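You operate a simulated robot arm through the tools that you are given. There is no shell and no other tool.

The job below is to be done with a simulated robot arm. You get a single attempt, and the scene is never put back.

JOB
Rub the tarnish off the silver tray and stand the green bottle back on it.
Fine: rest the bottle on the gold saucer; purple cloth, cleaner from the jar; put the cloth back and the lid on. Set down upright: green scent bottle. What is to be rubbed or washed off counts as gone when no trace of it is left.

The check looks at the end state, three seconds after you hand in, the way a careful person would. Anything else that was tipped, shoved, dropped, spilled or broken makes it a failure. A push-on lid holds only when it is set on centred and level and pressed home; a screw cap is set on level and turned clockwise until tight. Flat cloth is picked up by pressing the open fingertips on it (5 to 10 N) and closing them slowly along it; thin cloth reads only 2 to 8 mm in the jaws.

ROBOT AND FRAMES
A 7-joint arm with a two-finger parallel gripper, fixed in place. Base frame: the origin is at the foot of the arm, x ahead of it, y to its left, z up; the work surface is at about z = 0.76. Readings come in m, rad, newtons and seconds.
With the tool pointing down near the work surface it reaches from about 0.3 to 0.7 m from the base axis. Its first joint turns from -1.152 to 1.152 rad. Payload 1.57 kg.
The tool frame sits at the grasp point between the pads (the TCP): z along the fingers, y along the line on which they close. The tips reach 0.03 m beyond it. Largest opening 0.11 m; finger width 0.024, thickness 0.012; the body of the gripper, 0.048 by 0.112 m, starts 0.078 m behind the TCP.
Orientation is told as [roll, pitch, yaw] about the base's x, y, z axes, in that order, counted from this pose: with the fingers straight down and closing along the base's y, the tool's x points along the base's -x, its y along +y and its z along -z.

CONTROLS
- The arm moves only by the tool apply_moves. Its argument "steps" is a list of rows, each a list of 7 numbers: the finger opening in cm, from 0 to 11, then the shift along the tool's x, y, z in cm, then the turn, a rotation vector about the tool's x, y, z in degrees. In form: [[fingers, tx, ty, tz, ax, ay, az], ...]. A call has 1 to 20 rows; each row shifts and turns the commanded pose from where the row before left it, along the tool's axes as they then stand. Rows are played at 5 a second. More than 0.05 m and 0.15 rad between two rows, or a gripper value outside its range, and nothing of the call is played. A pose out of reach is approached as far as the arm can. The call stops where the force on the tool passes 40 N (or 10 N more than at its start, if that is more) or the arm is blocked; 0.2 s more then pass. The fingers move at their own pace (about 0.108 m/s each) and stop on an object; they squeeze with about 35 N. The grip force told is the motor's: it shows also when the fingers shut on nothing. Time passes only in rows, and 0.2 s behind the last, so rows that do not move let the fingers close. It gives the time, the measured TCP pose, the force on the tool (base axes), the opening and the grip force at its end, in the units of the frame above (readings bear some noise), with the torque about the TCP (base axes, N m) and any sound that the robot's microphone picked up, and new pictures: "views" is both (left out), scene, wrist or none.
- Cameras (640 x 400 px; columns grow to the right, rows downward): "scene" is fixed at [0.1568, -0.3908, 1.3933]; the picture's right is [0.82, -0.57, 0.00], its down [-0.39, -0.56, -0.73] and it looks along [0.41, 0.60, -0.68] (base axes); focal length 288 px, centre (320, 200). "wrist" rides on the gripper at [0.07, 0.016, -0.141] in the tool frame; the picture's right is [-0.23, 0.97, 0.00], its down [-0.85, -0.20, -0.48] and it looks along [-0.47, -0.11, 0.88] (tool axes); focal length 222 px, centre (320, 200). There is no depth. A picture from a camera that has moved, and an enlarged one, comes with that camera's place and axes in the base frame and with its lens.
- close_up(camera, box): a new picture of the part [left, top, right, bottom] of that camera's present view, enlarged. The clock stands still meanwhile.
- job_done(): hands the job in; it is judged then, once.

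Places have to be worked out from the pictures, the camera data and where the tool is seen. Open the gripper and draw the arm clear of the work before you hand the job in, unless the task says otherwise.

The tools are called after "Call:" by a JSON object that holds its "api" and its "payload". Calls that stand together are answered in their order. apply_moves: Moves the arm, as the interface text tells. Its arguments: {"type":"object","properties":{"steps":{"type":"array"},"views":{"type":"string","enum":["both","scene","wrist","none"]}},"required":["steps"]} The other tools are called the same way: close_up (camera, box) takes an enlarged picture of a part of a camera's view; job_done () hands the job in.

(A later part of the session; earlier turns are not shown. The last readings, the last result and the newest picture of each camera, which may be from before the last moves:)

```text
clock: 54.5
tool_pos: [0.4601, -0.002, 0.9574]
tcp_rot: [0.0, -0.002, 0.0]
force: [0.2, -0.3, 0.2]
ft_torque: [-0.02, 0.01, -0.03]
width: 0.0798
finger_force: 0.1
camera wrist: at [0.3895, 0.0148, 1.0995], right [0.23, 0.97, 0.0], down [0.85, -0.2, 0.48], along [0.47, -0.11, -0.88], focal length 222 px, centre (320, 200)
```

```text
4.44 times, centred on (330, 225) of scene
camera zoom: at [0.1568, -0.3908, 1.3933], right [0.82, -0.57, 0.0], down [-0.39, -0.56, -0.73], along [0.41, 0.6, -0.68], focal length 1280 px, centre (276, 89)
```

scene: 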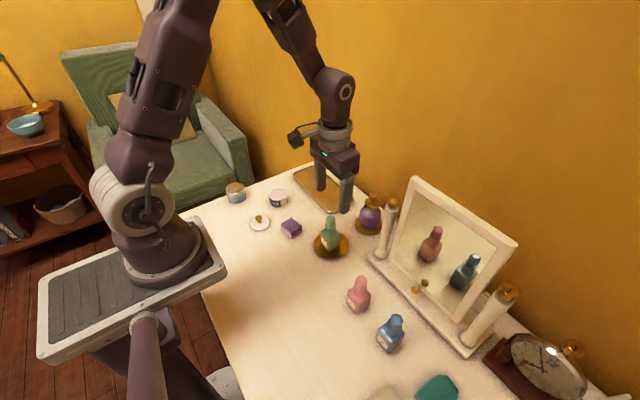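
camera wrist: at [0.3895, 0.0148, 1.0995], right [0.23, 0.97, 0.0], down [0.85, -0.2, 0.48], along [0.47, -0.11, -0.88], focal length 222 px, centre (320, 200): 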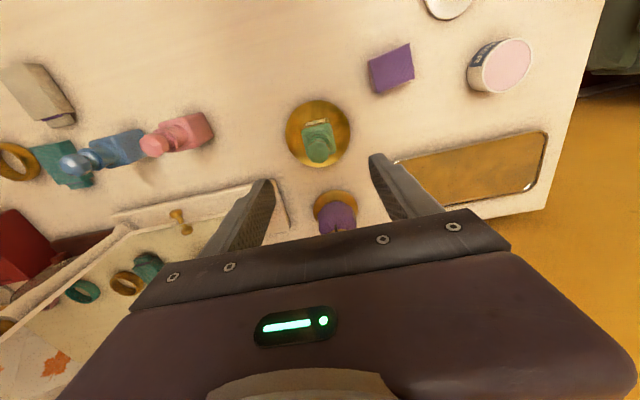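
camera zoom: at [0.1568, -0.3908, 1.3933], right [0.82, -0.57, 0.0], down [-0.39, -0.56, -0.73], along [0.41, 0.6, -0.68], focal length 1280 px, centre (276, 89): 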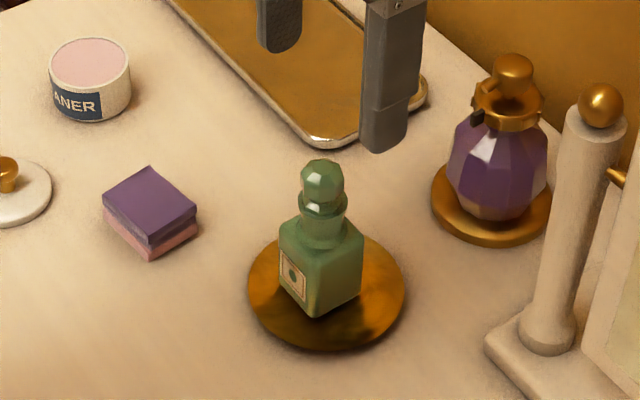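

The bottle stands in place between the open fingers' plane, at about (0.456, -0.002). I descend to grip its body at the same height as before.

Call:
{"api": "apply_moves", "payload": {"steps": [[8, 0.2, 0, 3.5, 0, 0, 0], [8, 0, 0, 3.5, 0, 0, 0], [8, 0, 0, 3.5, 0, 0, 0], [8, 0, 0, 3.3, 0, 0, 0], [8, 0, 0, 0, 0, 0, 0], [6, 0, 0, 0, 0, 0, 0], [5, 0, 0, 0, 0, 0, 0], [4.2, 0, 0, 0, 0, 0, 0], [3.6, 0, 0, 0, 0, 0, 0], [3.0, 0, 0, 0, 0, 0, 0], [2.5, 0, 0, 0, 0, 0, 0], [2.5, 0, 0, 0, 0, 0, 0]], "views": "both"}}

Call:
{"api": "close_up", "payload": {"camera": "scene", "box": [290, 180, 370, 270]}}

```text
clock: 57.1
tool_pos: [0.457, -0.001, 0.8208]
tcp_rot: [0.001, -0.002, -0.001]
force: [0.0, -1.1, 0.3]
ft_torque: [-0.03, -0.03, -0.01]
width: 0.0394
finger_force: 34.6
camera wrist: at [0.3891, 0.0151, 0.9619], right [0.23, 0.97, 0.0], down [0.85, -0.2, 0.48], along [0.47, -0.11, -0.88], focal length 222 px, centre (320, 200)
```

scene: 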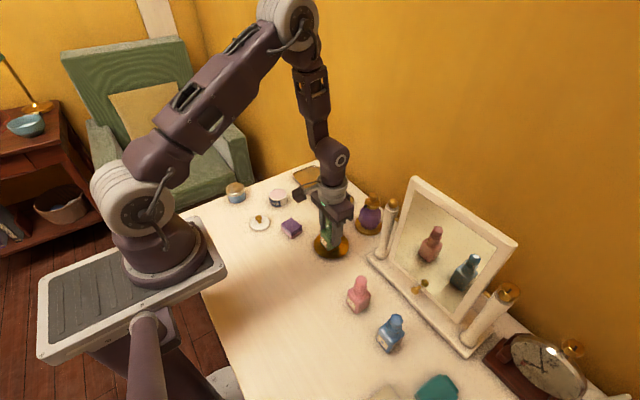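
wrist: 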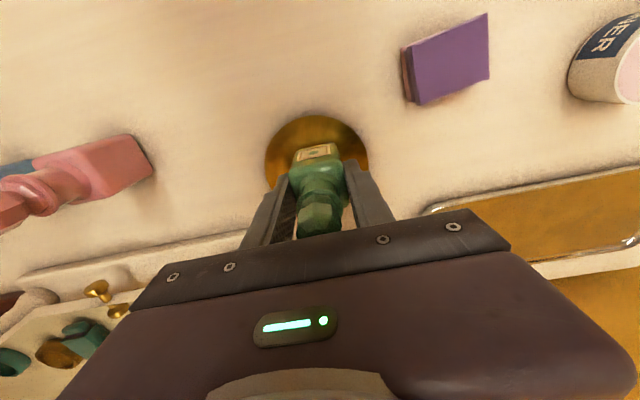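

```text
4.44 times, centred on (330, 225) of scene
camera zoom: at [0.1569, -0.3908, 1.3933], right [0.82, -0.57, 0.0], down [-0.39, -0.56, -0.73], along [0.41, 0.6, -0.68], focal length 1280 px, centre (276, 89)
```

zoom: 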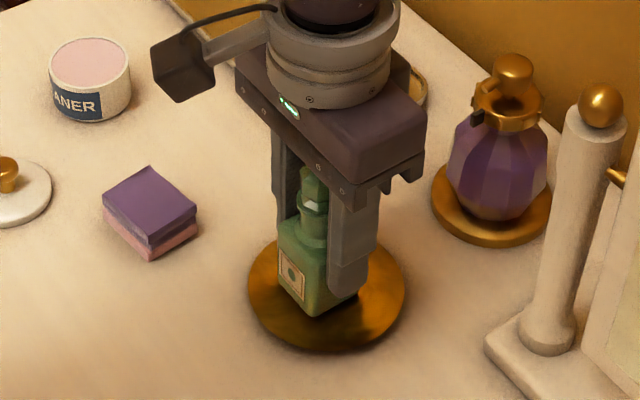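

Gripped again at 39 mm. I lift it, carry it back over the middle of the tray (0.577, 0.207), and lower to about 2 cm above.

Call:
{"api": "apply_moves", "payload": {"steps": [[2.5, 0, 0, -1, 0, 0, 0], [2.5, 0, 0, -3, 0, 0, 0], [2.5, 0, 0, -4, 0, 0, 0], [2.5, 0, 0, -4, 0, 0, 0], [2.5, -2, 3.4, 0, 0, 0, 0], [2.5, -2, 3.5, 0, 0, 0, 0], [2.5, -2, 3.5, 0, 0, 0, 0], [2.5, -2, 3.5, 0, 0, 0, 0], [2.5, -2, 3.5, 0, 0, 0, 0], [2.5, -2, 3.4, 0, 0, 0, 0], [2.5, 0, 0, 4, 0, 0, 0], [2.5, 0, 0, 3.5, 0, 0, 0], [2.5, 0, 0, 2.5, 0, 0, 0], [2.5, 0, 0, 0, 0, 0, 0]], "views": "both"}}

Call:
{"api": "close_up", "payload": {"camera": "scene", "box": [270, 140, 370, 220]}}

Call:
{"api": "close_up", "payload": {"camera": "wrist", "box": [160, 60, 480, 260]}}

```text
clock: 60.1
tool_pos: [0.5782, 0.2046, 0.8406]
tcp_rot: [0.0, -0.002, 0.001]
force: [0.0, 1.2, -2.5]
ft_torque: [-0.04, 0.02, 0.02]
width: 0.0396
finger_force: 35.4
camera wrist: at [0.5073, 0.222, 0.9816], right [0.23, 0.97, 0.0], down [0.85, -0.2, 0.48], along [0.47, -0.11, -0.88], focal length 222 px, centre (320, 200)
```

scene: 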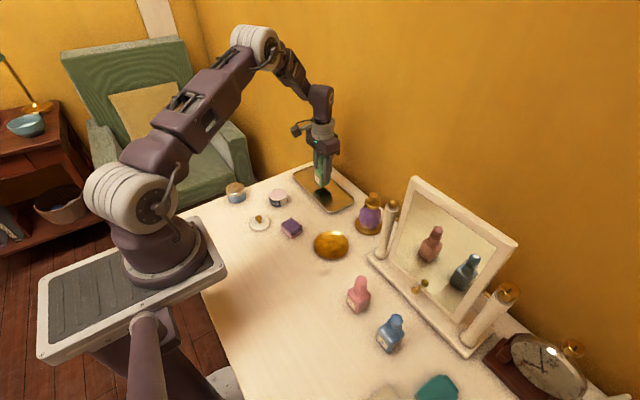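
wrist: 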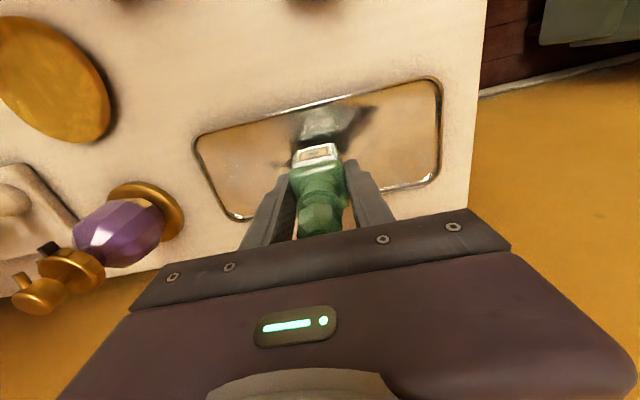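

```text
5.00 times, centred on (320, 180) of scene
camera zoom: at [0.1569, -0.3908, 1.3933], right [0.82, -0.57, 0.0], down [-0.39, -0.56, -0.73], along [0.41, 0.6, -0.68], focal length 1440 px, centre (320, 300)
```

zoom: 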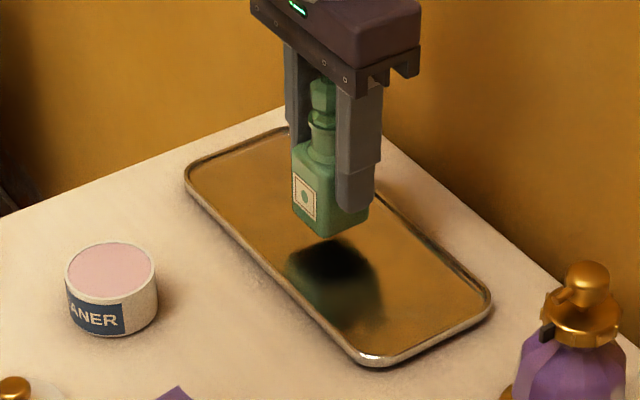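

```text
2.00 times, centred on (320, 160) of wrist
camera zoom: at [0.5073, 0.222, 0.9816], right [0.23, 0.97, 0.0], down [0.85, -0.2, 0.48], along [0.47, -0.11, -0.88], focal length 444 px, centre (320, 280)
```

zoom: 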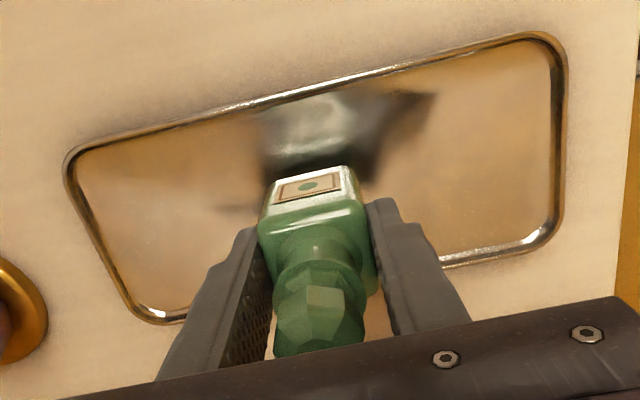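

The bottle hangs upright over the tray's middle. Lowering gently, contact expected at TCP z about 0.823.

Call:
{"api": "apply_moves", "payload": {"steps": [[2.5, 0, 0, 0.7, 0, 0, 0], [2.5, 0, 0, 0.5, 0, 0, 0], [2.5, 0, 0, 0.2, 0, 0, 0]], "views": "none"}}

```text
clock: 60.9
tool_pos: [0.5775, 0.2052, 0.8261]
tcp_rot: [0.001, -0.001, 0.001]
force: [0.2, -0.1, -2.5]
ft_torque: [0.03, 0.0, 0.01]
width: 0.0398
finger_force: 35.1
```

Call:
{"api": "apply_moves", "payload": {"steps": [[2.5, 0, 0, 0.1, 0, 0, 0], [2.5, 0, 0, 0.1, 0, 0, 0]], "views": "none"}}

```text
clock: 61.5
tool_pos: [0.5764, 0.2055, 0.824]
tcp_rot: [0.0, -0.002, 0.0]
force: [0.7, -0.3, -2.6]
ft_torque: [-0.01, -0.02, 0.02]
width: 0.0395
finger_force: 35.4
```

Call:
{"api": "apply_moves", "payload": {"steps": [[2.5, 0, 0, 0.07, 0, 0, 0], [2.5, 0, 0, 0.07, 0, 0, 0]], "views": "none"}}

```text
clock: 62.1
tool_pos: [0.5755, 0.2053, 0.8242]
tcp_rot: [-0.001, -0.002, 0.0]
force: [-5.0, -1.8, 13.4]
ft_torque: [-0.13, 0.3, -0.03]
width: 0.0396
finger_force: 35.4
```

Touchdown on the tray (+13 N). I ease up slightly, open slowly and rise.

Call:
{"api": "apply_moves", "payload": {"steps": [[2.5, 0, 0, -0.06, 0, 0, 0], [2.5, 0, 0, 0, 0, 0, 0], [4.2, 0, 0, 0, 0, 0, 0], [5, 0, 0, 0, 0, 0, 0], [6, 0, 0, 0, 0, 0, 0], [7, 0, 0, 0, 0, 0, 0], [8, 0, 0, 0, 0, 0, 0], [8, 0, 0, -2, 0, 0, 0], [8, 0, 0, -3, 0, 0, 0], [8, 0, 0, -4, 0, 0, 0], [8, 0, 0, -4, 0, 0, 0], [8, 0, 0, 0, 0, 0, 0]], "views": "both"}}

Call:
{"api": "close_up", "payload": {"camera": "scene", "box": [270, 140, 370, 220]}}

Call:
{"api": "close_up", "payload": {"camera": "wrist", "box": [200, 50, 440, 200]}}

```text
clock: 64.7
tool_pos: [0.5773, 0.2043, 0.9549]
tcp_rot: [0.001, -0.003, 0.0]
force: [-0.4, -0.9, 0.3]
ft_torque: [-0.01, -0.01, -0.03]
width: 0.0798
finger_force: 0.1
camera wrist: at [0.5082, 0.2209, 1.0957], right [0.23, 0.97, 0.0], down [0.85, -0.2, 0.48], along [0.47, -0.11, -0.88], focal length 222 px, centre (320, 200)
```

scene: 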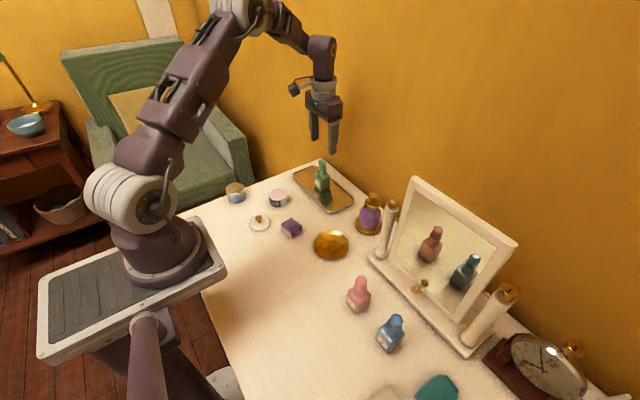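
wrist: 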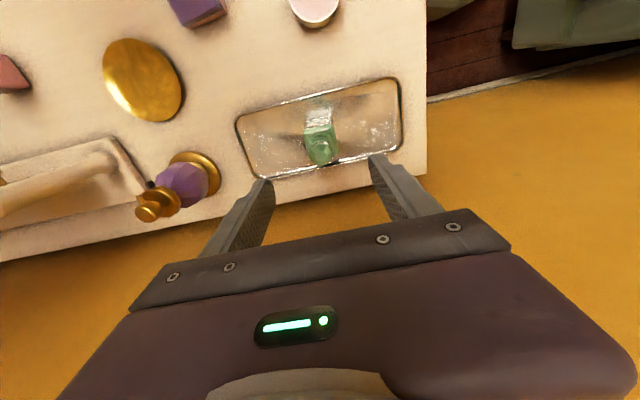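

```text
5.00 times, centred on (320, 180) of scene
camera zoom: at [0.1568, -0.3908, 1.3933], right [0.82, -0.57, 0.0], down [-0.39, -0.56, -0.73], along [0.41, 0.6, -0.68], focal length 1440 px, centre (320, 300)
```

zoom: 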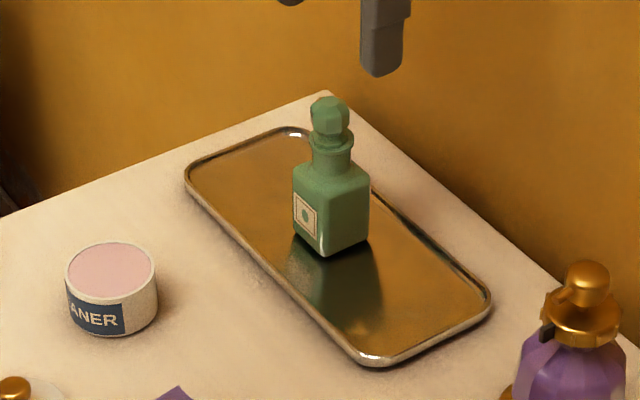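

```text
2.67 times, centred on (320, 125) of wrist
camera zoom: at [0.5082, 0.2209, 1.0957], right [0.23, 0.97, 0.0], down [0.85, -0.2, 0.48], along [0.47, -0.11, -0.88], focal length 592 px, centre (320, 400)
```

zoom: 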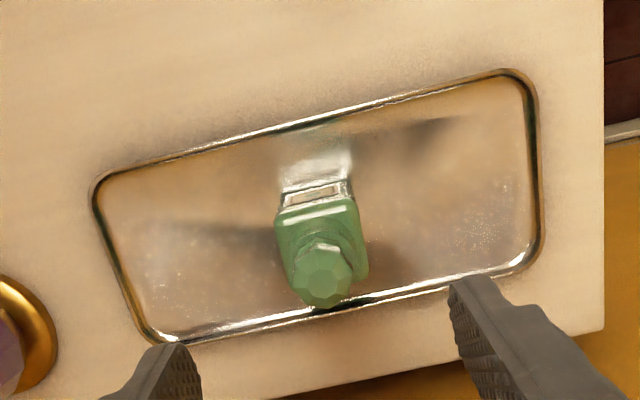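

The bottle stands upright on the tray's middle. Next the jar's lid: disc of about 5.8 cm at (0.335, 0.179) with its gold knob head at z about 0.783–0.797; I move above it for a precise look.

Call:
{"api": "apply_moves", "payload": {"steps": [[8, 4, -0.4, 0, 0, 0, 0], [8, 4, -0.4, 0, 0, 0, 0], [8, 4, -0.4, 0, 0, 0, 0], [8, 4, -0.4, 0, 0, 0, 0], [8, 4, -0.4, 1, 0, 0, 0], [4.5, 4.2, -0.4, 2, 0, 0, 0], [4.5, 0, 0, 3, 0, 0, 0], [4.5, 0, 0, 0, 0, 0, 0]], "views": "both"}}

Call:
{"api": "close_up", "payload": {"camera": "wrist", "box": [240, 80, 400, 200]}}

Call:
{"api": "close_up", "payload": {"camera": "scene", "box": [220, 170, 320, 250]}}

```text
clock: 66.5
tool_pos: [0.3349, 0.1842, 0.894]
tcp_rot: [0.0, -0.004, 0.0]
force: [-0.4, 0.6, 0.5]
ft_torque: [0.0, 0.02, 0.0]
width: 0.0448
finger_force: 0.0
camera wrist: at [0.2654, 0.1998, 1.0354], right [0.23, 0.97, 0.0], down [0.85, -0.2, 0.48], along [0.47, -0.11, -0.88], focal length 222 px, centre (320, 200)
```

scene: 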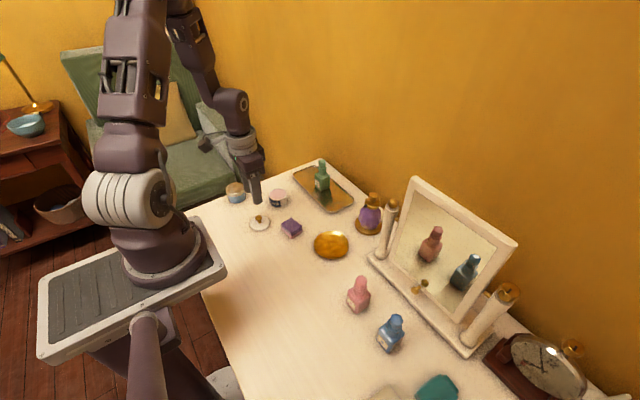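
wrist: 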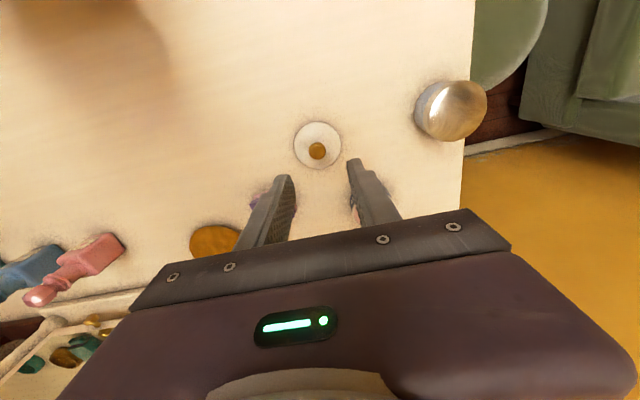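

```text
3.33 times, centred on (320, 140) of wrist
camera zoom: at [0.2654, 0.1998, 1.0354], right [0.23, 0.97, 0.0], down [0.85, -0.2, 0.48], along [0.47, -0.11, -0.88], focal length 740 px, centre (320, 400)
```

zoom: 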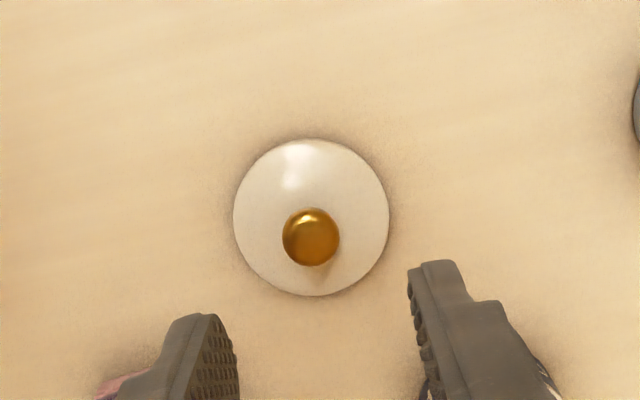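

```text
5.00 times, centred on (270, 210) of scene
camera zoom: at [0.1568, -0.3908, 1.3933], right [0.82, -0.57, 0.0], down [-0.39, -0.56, -0.73], along [0.41, 0.6, -0.68], focal length 1440 px, centre (570, 150)
```

zoom: 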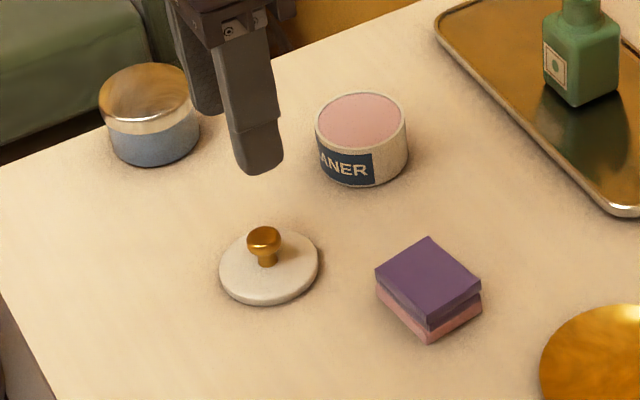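

The lid's centre works out at (0.334, 0.180) from both cameras. I correct by 4 mm in y and lower until the tips are just above the disc around the knob.

Call:
{"api": "apply_moves", "payload": {"steps": [[4.5, 0.07, -0.4, 2, 0, 0, 0], [4.5, 0, 0, 3, 0, 0, 0], [4.5, 0, 0, 2.5, 0, 0, 0], [4.5, 0, 0, 1, 0, 0, 0], [4.5, 0, 0, 0, 0, 0, 0]], "views": "both"}}

Call:
{"api": "close_up", "payload": {"camera": "wrist", "box": [240, 100, 400, 240]}}

Call:
{"api": "close_up", "payload": {"camera": "scene", "box": [230, 190, 290, 240]}}

```text
clock: 67.7
tool_pos: [0.3353, 0.1783, 0.8085]
tcp_rot: [0.0, -0.003, -0.001]
force: [0.7, 0.2, 0.8]
ft_torque: [0.01, -0.01, 0.02]
width: 0.045
finger_force: 0.0
camera wrist: at [0.266, 0.1944, 0.9492], right [0.23, 0.97, 0.0], down [0.85, -0.2, 0.48], along [0.47, -0.11, -0.88], focal length 222 px, centre (320, 200)
```

scene: 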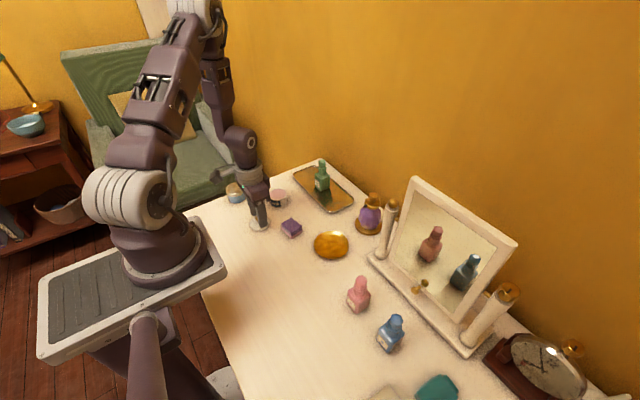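
wrist: 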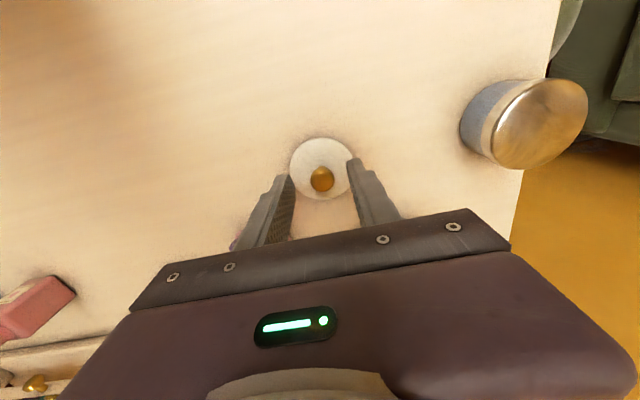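

```text
2.86 times, centred on (320, 170) of wrist
camera zoom: at [0.266, 0.1944, 0.9492], right [0.23, 0.97, 0.0], down [0.85, -0.2, 0.48], along [0.47, -0.11, -0.88], focal length 635 px, centre (320, 286)
```

zoom: 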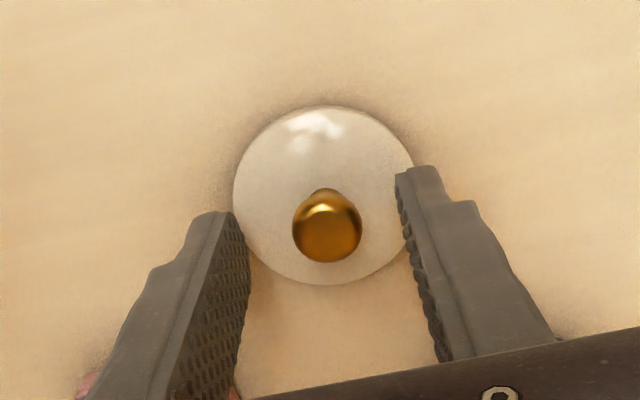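

```text
8.00 times, centred on (260, 215) of scene
camera zoom: at [0.1568, -0.3908, 1.3933], right [0.82, -0.57, 0.0], down [-0.39, -0.56, -0.73], along [0.41, 0.6, -0.68], focal length 2304 px, centre (800, 80)
```

zoom: 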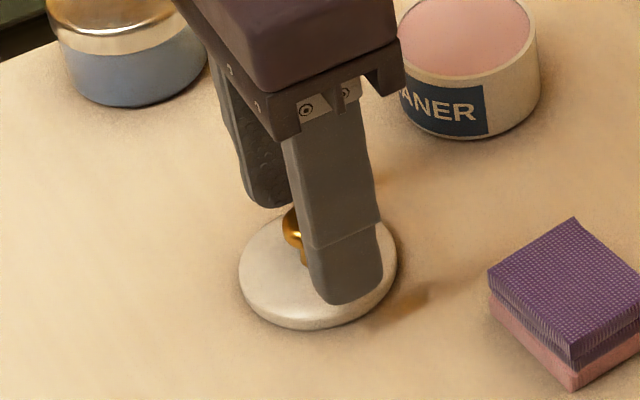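

The knob is centred between the fingers with the tips ~1 cm above the disc. I lower 4 mm more and close on the knob.

Call:
{"api": "apply_moves", "payload": {"steps": [[4.5, 0, 0.1, 0.4, 0, 0, 0], [4, 0, 0, 0, 0, 0, 0], [3.4, 0, 0, 0, 0, 0, 0], [2.8, 0, 0, 0, 0, 0, 0], [2.3, 0, 0, 0, 0, 0, 0], [1.9, 0, 0, 0, 0, 0, 0], [1.5, 0, 0, 0, 0, 0, 0], [1.0, 0, 0, 0, 0, 0, 0], [1.0, 0, 0, 0, 0, 0, 0]], "views": "both"}}

Call:
{"api": "close_up", "payload": {"camera": "wrist", "box": [240, 100, 400, 240]}}

Call:
{"api": "close_up", "payload": {"camera": "scene", "box": [230, 190, 290, 240]}}

```text
clock: 69.7
tool_pos: [0.3358, 0.1777, 0.804]
tcp_rot: [-0.001, -0.002, 0.0]
force: [-0.4, -0.2, 0.5]
ft_torque: [0.0, -0.01, 0.0]
width: 0.018
finger_force: 32.5
camera wrist: at [0.2662, 0.1952, 0.945], right [0.23, 0.97, 0.0], down [0.85, -0.2, 0.48], along [0.47, -0.11, -0.88], focal length 222 px, centre (320, 200)
```

scene: 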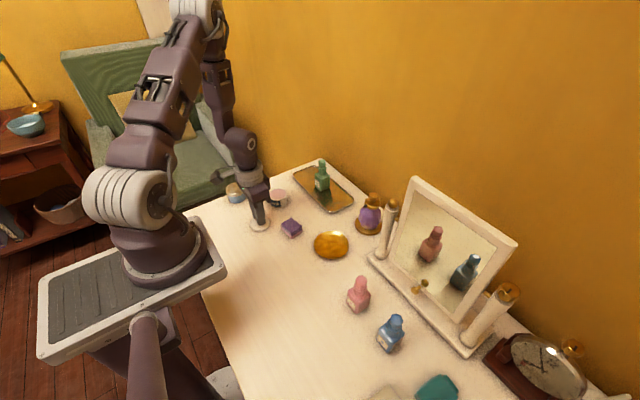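
wrist: 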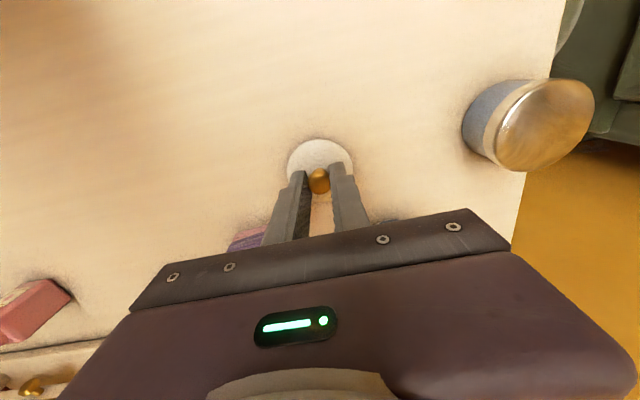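

```text
2.86 times, centred on (320, 170) of wrist
camera zoom: at [0.2662, 0.1952, 0.945], right [0.23, 0.97, 0.0], down [0.85, -0.2, 0.48], along [0.47, -0.11, -0.88], focal length 635 px, centre (320, 286)
```

zoom: 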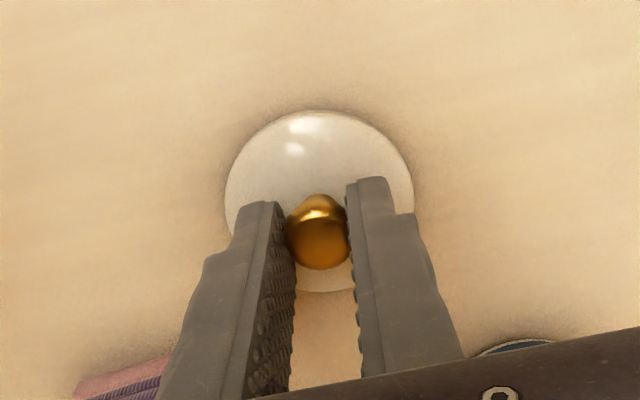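

```text
8.00 times, centred on (260, 215) of scene
camera zoom: at [0.1568, -0.3908, 1.3933], right [0.82, -0.57, 0.0], down [-0.39, -0.56, -0.73], along [0.41, 0.6, -0.68], focal length 2304 px, centre (800, 80)
```

zoom: 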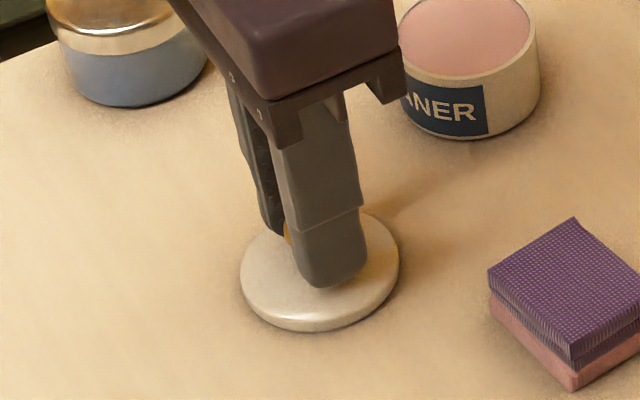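

The knob is gripped (18 mm). I lift the lid and see whether it hangs level.

Call:
{"api": "apply_moves", "payload": {"steps": [[1.0, 0, 0, -0.5, 0, 0, 0], [1.0, 0, 0, -1.5, 0, 0, 0], [1.0, 0, 0, -3, 0, 0, 0], [1.0, 0, 0, -3, 0, 0, 0], [1.0, 0, 0, 0, 0, 0, 0]], "views": "both"}}

Call:
{"api": "close_up", "payload": {"camera": "scene", "box": [210, 150, 290, 210]}}

Call:
{"api": "close_up", "payload": {"camera": "wrist", "box": [240, 100, 400, 240]}}

```text
clock: 70.9
tool_pos: [0.3323, 0.1801, 0.8833]
tcp_rot: [0.0, -0.002, 0.0]
force: [-0.1, 0.8, 0.1]
ft_torque: [0.01, 0.01, 0.03]
width: 0.0184
finger_force: 32.7
camera wrist: at [0.2634, 0.1954, 1.0253], right [0.23, 0.97, 0.0], down [0.85, -0.2, 0.48], along [0.47, -0.11, -0.88], focal length 222 px, centre (320, 200)
```

scene: 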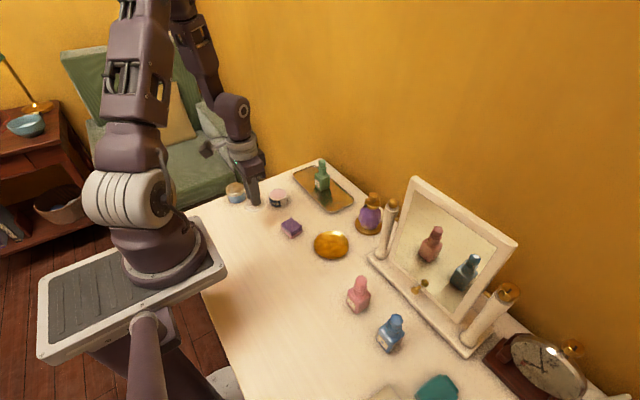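
wrist: 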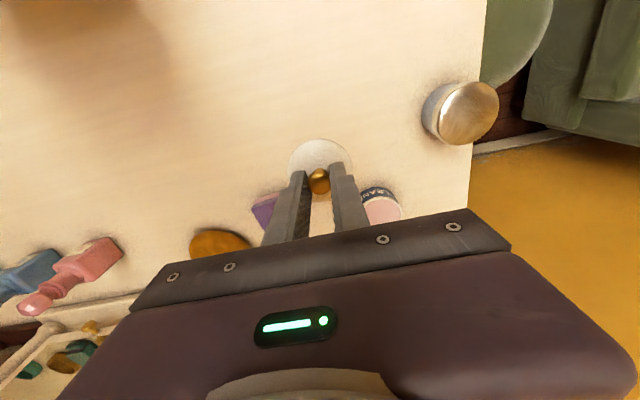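

```text
6.67 times, centred on (250, 180) of scene
camera zoom: at [0.1568, -0.3908, 1.3933], right [0.82, -0.57, 0.0], down [-0.39, -0.56, -0.73], along [0.41, 0.6, -0.68], focal length 1920 px, centre (787, 333)
```

zoom: 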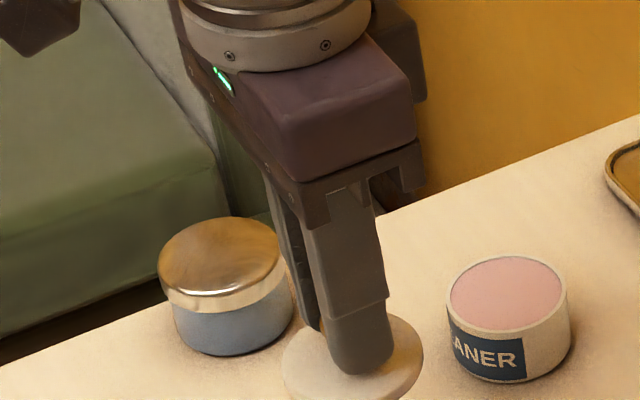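

```text
2.86 times, centred on (320, 170) of wrist
camera zoom: at [0.2634, 0.1954, 1.0253], right [0.23, 0.97, 0.0], down [0.85, -0.2, 0.48], along [0.47, -0.11, -0.88], focal length 635 px, centre (320, 286)
```

zoom: 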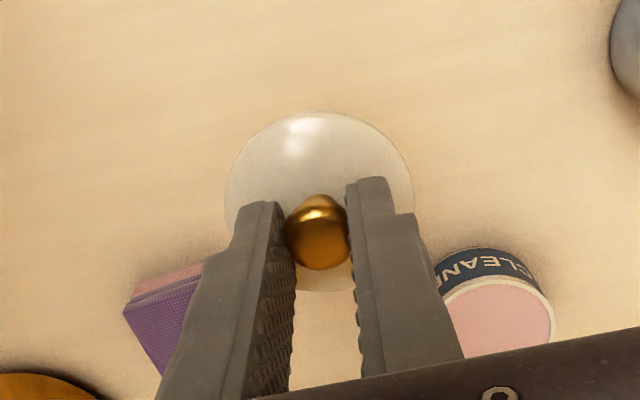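

The lid hangs level and unshifted in the grip. I carry it over the jar at (0.428, 0.2315) and hover about 2.5 cm above the rim to check alignment.

Call:
{"api": "apply_moves", "payload": {"steps": [[1.0, -2.3, 1.3, 0, 0, 0, 0], [1.0, -2.4, 1.3, 0, 0, 0, 0], [1.0, -2.4, 1.3, 0, 0, 0, 0], [1.0, -2.3, 1.3, 0, 0, 0, 0], [1.0, 0, 0, 1.5, 0, 0, 0], [1.0, 0, 0, 0, 0, 0, 0], [1.0, 0, 0, 0, 0, 0, 0]], "views": "both"}}

Call:
{"api": "close_up", "payload": {"camera": "scene", "box": [250, 160, 310, 210]}}

Call:
{"api": "close_up", "payload": {"camera": "wrist", "box": [240, 100, 400, 240]}}

```text
clock: 72.5
tool_pos: [0.4269, 0.2304, 0.87]
tcp_rot: [0.002, -0.002, -0.001]
force: [0.6, -0.4, 0.0]
ft_torque: [0.01, 0.01, -0.03]
width: 0.018
finger_force: 32.7
camera wrist: at [0.3587, 0.2479, 1.0104], right [0.23, 0.97, 0.0], down [0.85, -0.2, 0.48], along [0.47, -0.11, -0.88], focal length 222 px, centre (320, 200)
```

scene: 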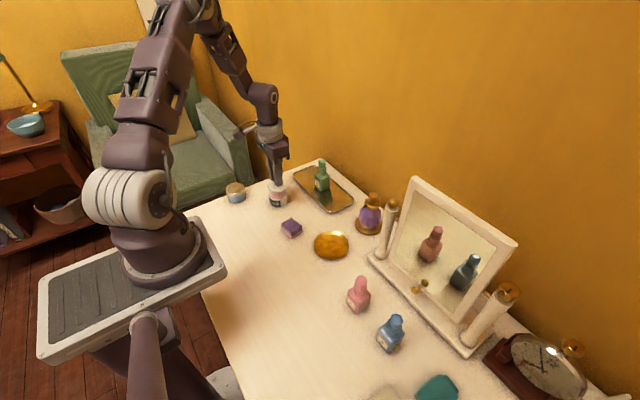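
wrist: 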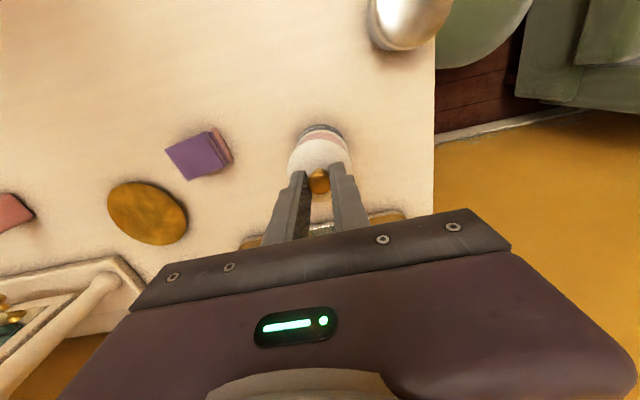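

```text
8.00 times, centred on (280, 185) of scene
camera zoom: at [0.1568, -0.3908, 1.3933], right [0.82, -0.57, 0.0], down [-0.39, -0.56, -0.73], along [0.41, 0.6, -0.68], focal length 2304 px, centre (640, 320)
```

zoom: 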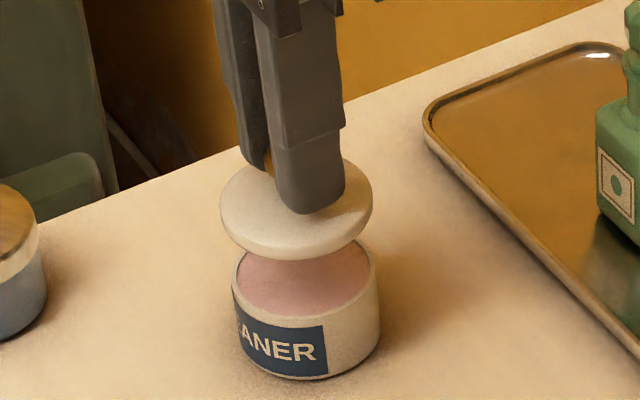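

```text
2.86 times, centred on (320, 170) of wrist
camera zoom: at [0.3587, 0.2479, 1.0104], right [0.23, 0.97, 0.0], down [0.85, -0.2, 0.48], along [0.47, -0.11, -0.88], focal length 635 px, centre (320, 286)
```

zoom: 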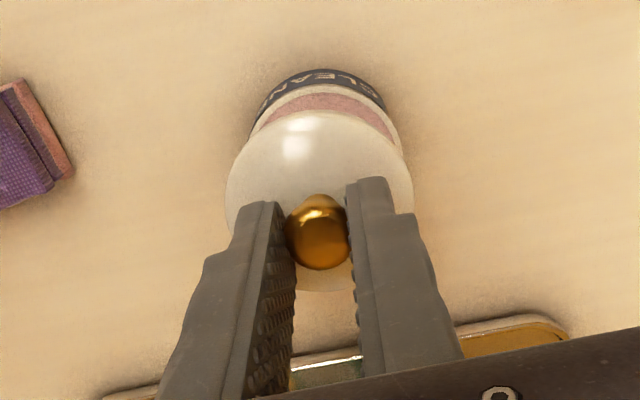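

Laterally the lid and jar match within about a millimetre in the scene view. I take closer pictures to measure the depth direction as well.

Call:
{"api": "close_up", "payload": {"camera": "wrist", "box": [280, 110, 360, 180]}}

Call:
{"api": "close_up", "payload": {"camera": "scene", "box": [264, 172, 296, 208]}}

```text
5.71 times, centred on (320, 145) of wrist
camera zoom: at [0.3587, 0.2479, 1.0104], right [0.23, 0.97, 0.0], down [0.85, -0.2, 0.48], along [0.47, -0.11, -0.88], focal length 1269 px, centre (320, 514)
```

zoom: 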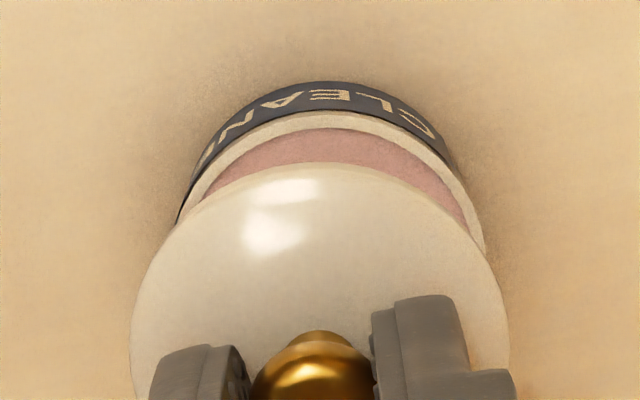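

```text
11.11 times, centred on (280, 190) of scene
camera zoom: at [0.1568, -0.3908, 1.3933], right [0.82, -0.57, 0.0], down [-0.39, -0.56, -0.73], along [0.41, 0.6, -0.68], focal length 3200 px, centre (764, 311)
```

zoom: 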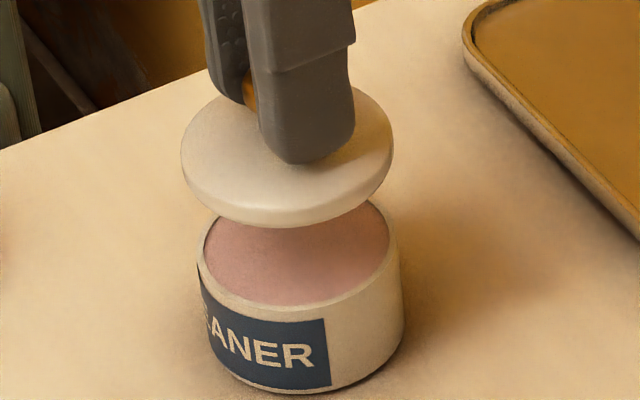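

By both cameras the lid is centred on the jar to about 1 mm (lid about 0.7 mm too far in +x and 0.7 mm short in y). I correct that and lower to just above the rim.

Call:
{"api": "apply_moves", "payload": {"steps": [[1.0, 0.06, 0.07, 0, 0, 0, 0], [1.0, 0, 0, 1, 0, 0, 0], [1.0, 0, 0, 0.8, 0, 0, 0], [1.0, 0, 0, 0.5, 0, 0, 0], [1.0, 0, 0, 0, 0, 0, 0]], "views": "both"}}

Call:
{"api": "close_up", "payload": {"camera": "scene", "box": [264, 172, 296, 208]}}

Call:
{"api": "close_up", "payload": {"camera": "wrist", "box": [280, 110, 360, 180]}}

```text
clock: 73.7
tool_pos: [0.4285, 0.2293, 0.8457]
tcp_rot: [0.0, -0.001, 0.0]
force: [0.2, 0.2, -0.7]
ft_torque: [-0.02, 0.02, 0.03]
width: 0.0182
finger_force: 32.5
camera wrist: at [0.3593, 0.2479, 0.9875], right [0.23, 0.97, 0.0], down [0.85, -0.2, 0.48], along [0.47, -0.11, -0.88], focal length 222 px, centre (320, 200)
```

scene: 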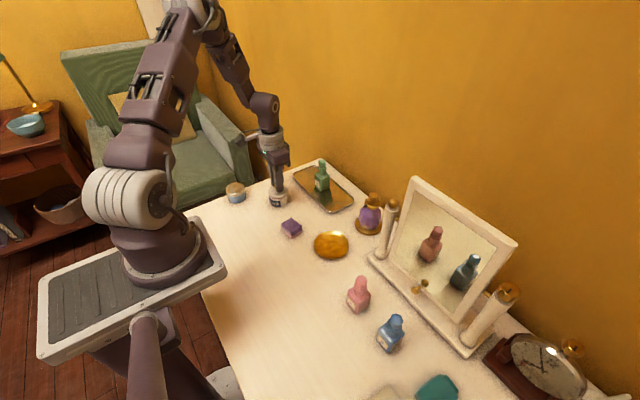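
wrist: 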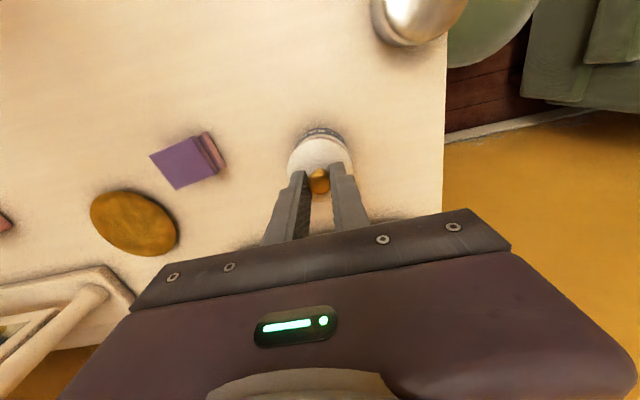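

```text
11.11 times, centred on (280, 190) of scene
camera zoom: at [0.1568, -0.3908, 1.3933], right [0.82, -0.57, 0.0], down [-0.39, -0.56, -0.73], along [0.41, 0.6, -0.68], focal length 3200 px, centre (764, 311)
```

zoom: 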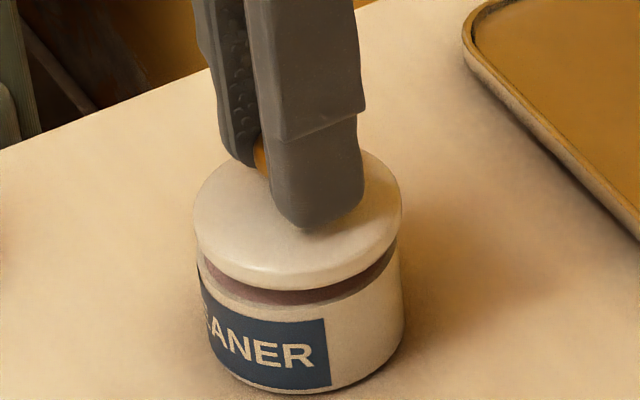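

```text
5.71 times, centred on (320, 145) of wrist
camera zoom: at [0.3593, 0.2479, 0.9875], right [0.23, 0.97, 0.0], down [0.85, -0.2, 0.48], along [0.47, -0.11, -0.88], focal length 1269 px, centre (320, 514)
```

zoom: 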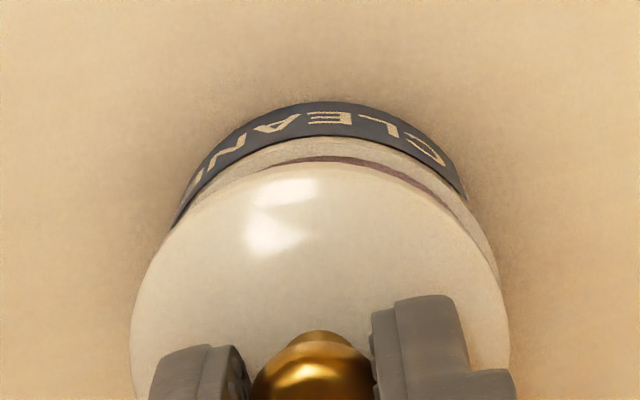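

The lid is 5–6 mm above the rim and still about 1 mm short in +y. I correct that and lower in 1–2 mm steps watching force.

Call:
{"api": "apply_moves", "payload": {"steps": [[1.0, 0.03, 0.1, 0, 0, 0, 0], [1.0, 0, 0, 0.2, 0, 0, 0], [1.0, 0, 0, 0.15, 0, 0, 0], [1.0, 0, 0, 0, 0, 0, 0]], "views": "both"}}

Call:
{"api": "close_up", "payload": {"camera": "scene", "box": [264, 172, 296, 208]}}

Call:
{"api": "close_up", "payload": {"camera": "wrist", "box": [280, 110, 360, 180]}}

```text
clock: 74.7
tool_pos: [0.4285, 0.2335, 0.8421]
tcp_rot: [0.0, 0.0, 0.0]
force: [-0.1, 0.7, -0.3]
ft_torque: [0.01, 0.01, 0.0]
width: 0.0181
finger_force: 33.2
camera wrist: at [0.3588, 0.2492, 0.9834], right [0.23, 0.97, 0.0], down [0.85, -0.2, 0.48], along [0.47, -0.11, -0.88], focal length 222 px, centre (320, 200)
```

scene: 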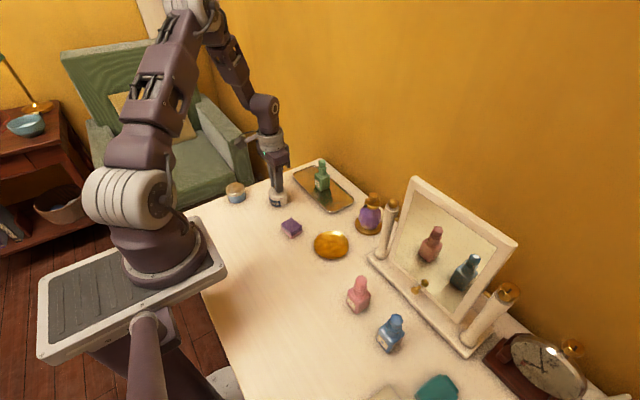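
wrist: 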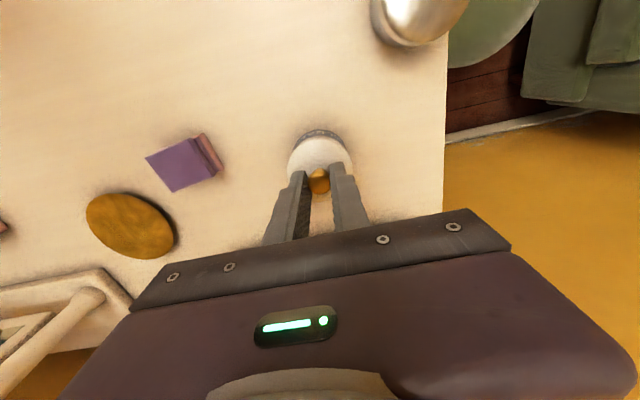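

```text
11.11 times, centred on (280, 190) of scene
camera zoom: at [0.1568, -0.3908, 1.3933], right [0.82, -0.57, 0.0], down [-0.39, -0.56, -0.73], along [0.41, 0.6, -0.68], focal length 3200 px, centre (764, 311)
```

zoom: 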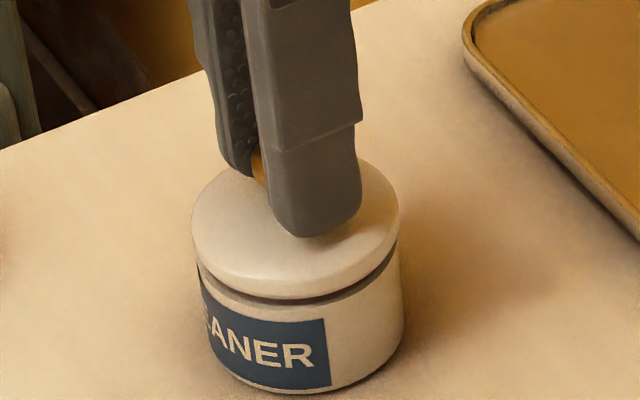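

```text
5.71 times, centred on (320, 145) of wrist
camera zoom: at [0.3588, 0.2492, 0.9834], right [0.23, 0.97, 0.0], down [0.85, -0.2, 0.48], along [0.47, -0.11, -0.88], focal length 1269 px, centre (320, 514)
```

zoom: 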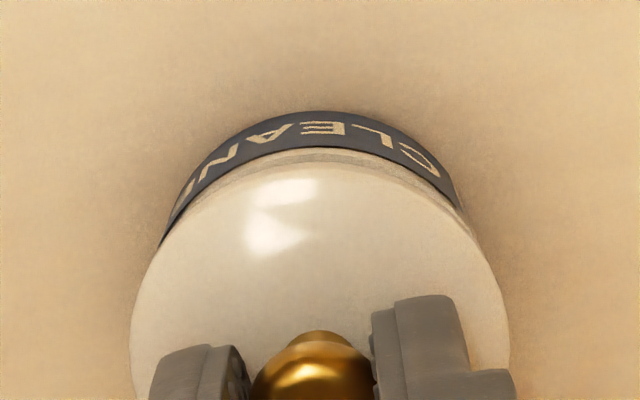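

Now the crescents of the rim look even on both sides and the scene view matches within a few tenths of a millimetre. I lower in small steps to contact.

Call:
{"api": "apply_moves", "payload": {"steps": [[1.0, 0, 0, 0.1, 0, 0, 0], [1.0, 0, 0, 0.1, 0, 0, 0]], "views": "none"}}

```text
clock: 75.3
tool_pos: [0.4287, 0.233, 0.8397]
tcp_rot: [-0.001, -0.003, 0.001]
force: [0.2, -0.4, 0.2]
ft_torque: [0.02, 0.02, 0.02]
width: 0.018
finger_force: 32.5
```

Call:
{"api": "apply_moves", "payload": {"steps": [[1.0, 0, 0, 0.1, 0, 0, 0], [1.0, 0, 0, 0.05, 0, 0, 0]], "views": "none"}}

```text
clock: 75.9
tool_pos: [0.4287, 0.2331, 0.8385]
tcp_rot: [-0.002, -0.002, 0.001]
force: [-0.4, -1.3, -0.4]
ft_torque: [-0.01, 0.04, -0.01]
width: 0.0181
finger_force: 32.9
```

No resistance yet at 0.8385; I continue.

Call:
{"api": "apply_moves", "payload": {"steps": [[1.0, 0, 0, 0.1, 0, 0, 0], [1.0, 0, 0, 0.05, 0, 0, 0]], "views": "scene"}}

Call:
{"api": "close_up", "payload": {"camera": "scene", "box": [264, 172, 296, 208]}}

```text
clock: 76.5
tool_pos: [0.4283, 0.2319, 0.837]
tcp_rot: [-0.001, -0.001, -0.001]
force: [-0.6, 0.0, -0.4]
ft_torque: [0.01, -0.02, 0.01]
width: 0.0178
finger_force: 32.5
```

scene: 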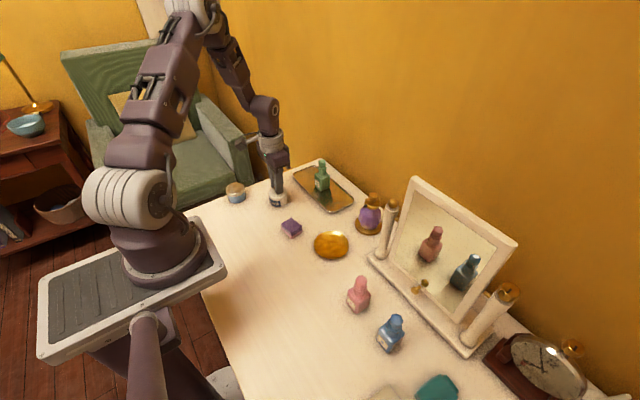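

```text
11.11 times, centred on (280, 190) of scene
camera zoom: at [0.1568, -0.3908, 1.3933], right [0.82, -0.57, 0.0], down [-0.39, -0.56, -0.73], along [0.41, 0.6, -0.68], focal length 3200 px, centre (764, 311)
```

zoom: 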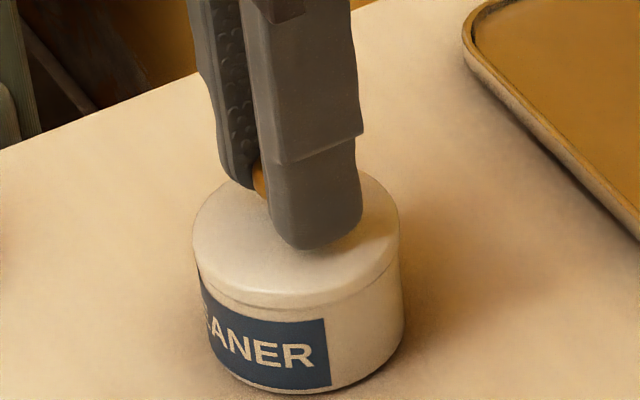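

The lid is practically on the rim, centred and level. I go on pressing in half-millimetre steps.

Call:
{"api": "apply_moves", "payload": {"steps": [[1.0, 0, 0, 0.05, 0, 0, 0], [1.0, 0, 0, 0.05, 0, 0, 0]], "views": "none"}}

```text
clock: 77.1
tool_pos: [0.4266, 0.2339, 0.8369]
tcp_rot: [0.002, -0.003, 0.0]
force: [-5.3, 0.8, 33.9]
ft_torque: [0.04, 0.3, -0.01]
width: 0.018
finger_force: 32.8
heard: snap
```

A "snap" was heard at 34 N: the lid is pressed home. I ease the pressure, open the fingers slowly and rise.

Call:
{"api": "apply_moves", "payload": {"steps": [[1.0, 0, 0, -0.06, 0, 0, 0], [1.0, 0, 0, 0, 0, 0, 0], [2.2, 0, 0, 0, 0, 0, 0], [3, 0, 0, 0, 0, 0, 0], [4, 0, 0, 0, 0, 0, 0], [4.5, 0, 0, 0, 0, 0, 0], [4.5, 0, 0, -1, 0, 0, 0], [4.5, 0, 0, -3, 0, 0, 0], [4.5, 0, 0, -4, 0, 0, 0], [4.5, 0, 0, -4, 0, 0, 0], [4.5, 0, 0, 0, 0, 0, 0]], "views": "both"}}

Call:
{"api": "close_up", "payload": {"camera": "scene", "box": [254, 162, 306, 214]}}

Call:
{"api": "close_up", "payload": {"camera": "wrist", "box": [240, 80, 400, 200]}}

```text
clock: 79.5
tool_pos: [0.4267, 0.2337, 0.9569]
tcp_rot: [0.0, -0.003, -0.001]
force: [-0.1, 0.0, 0.0]
ft_torque: [0.01, 0.01, -0.03]
width: 0.0451
finger_force: 0.1
camera wrist: at [0.3571, 0.2504, 1.0977], right [0.23, 0.97, 0.0], down [0.85, -0.2, 0.48], along [0.47, -0.11, -0.88], focal length 222 px, centre (320, 200)
```

scene: 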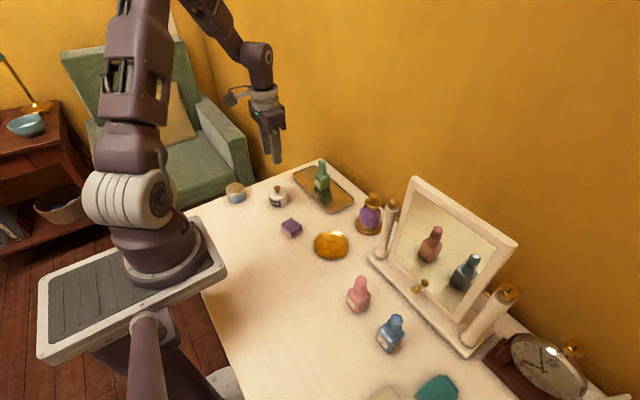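
wrist: 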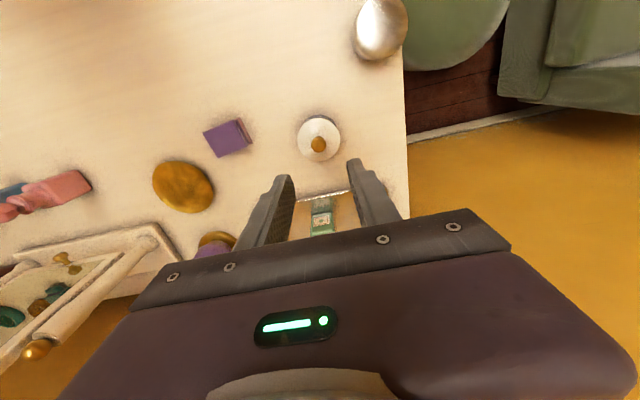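

```text
7.69 times, centred on (280, 188) of scene
camera zoom: at [0.1568, -0.3908, 1.3933], right [0.82, -0.57, 0.0], down [-0.39, -0.56, -0.73], along [0.41, 0.6, -0.68], focal length 2215 px, centre (628, 292)
```

zoom: 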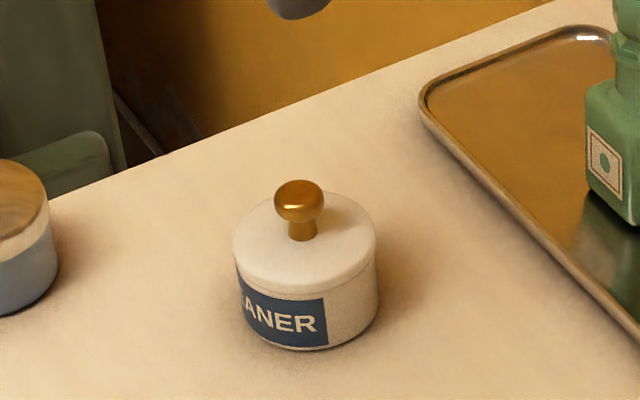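

```text
3.33 times, centred on (320, 140) of wrist
camera zoom: at [0.3571, 0.2504, 1.0977], right [0.23, 0.97, 0.0], down [0.85, -0.2, 0.48], along [0.47, -0.11, -0.88], focal length 740 px, centre (320, 400)
```

zoom: 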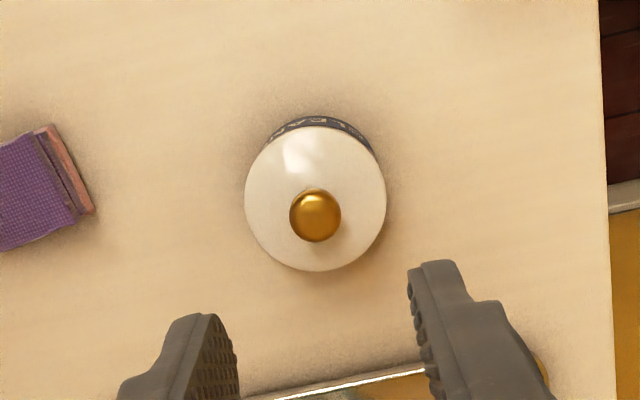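

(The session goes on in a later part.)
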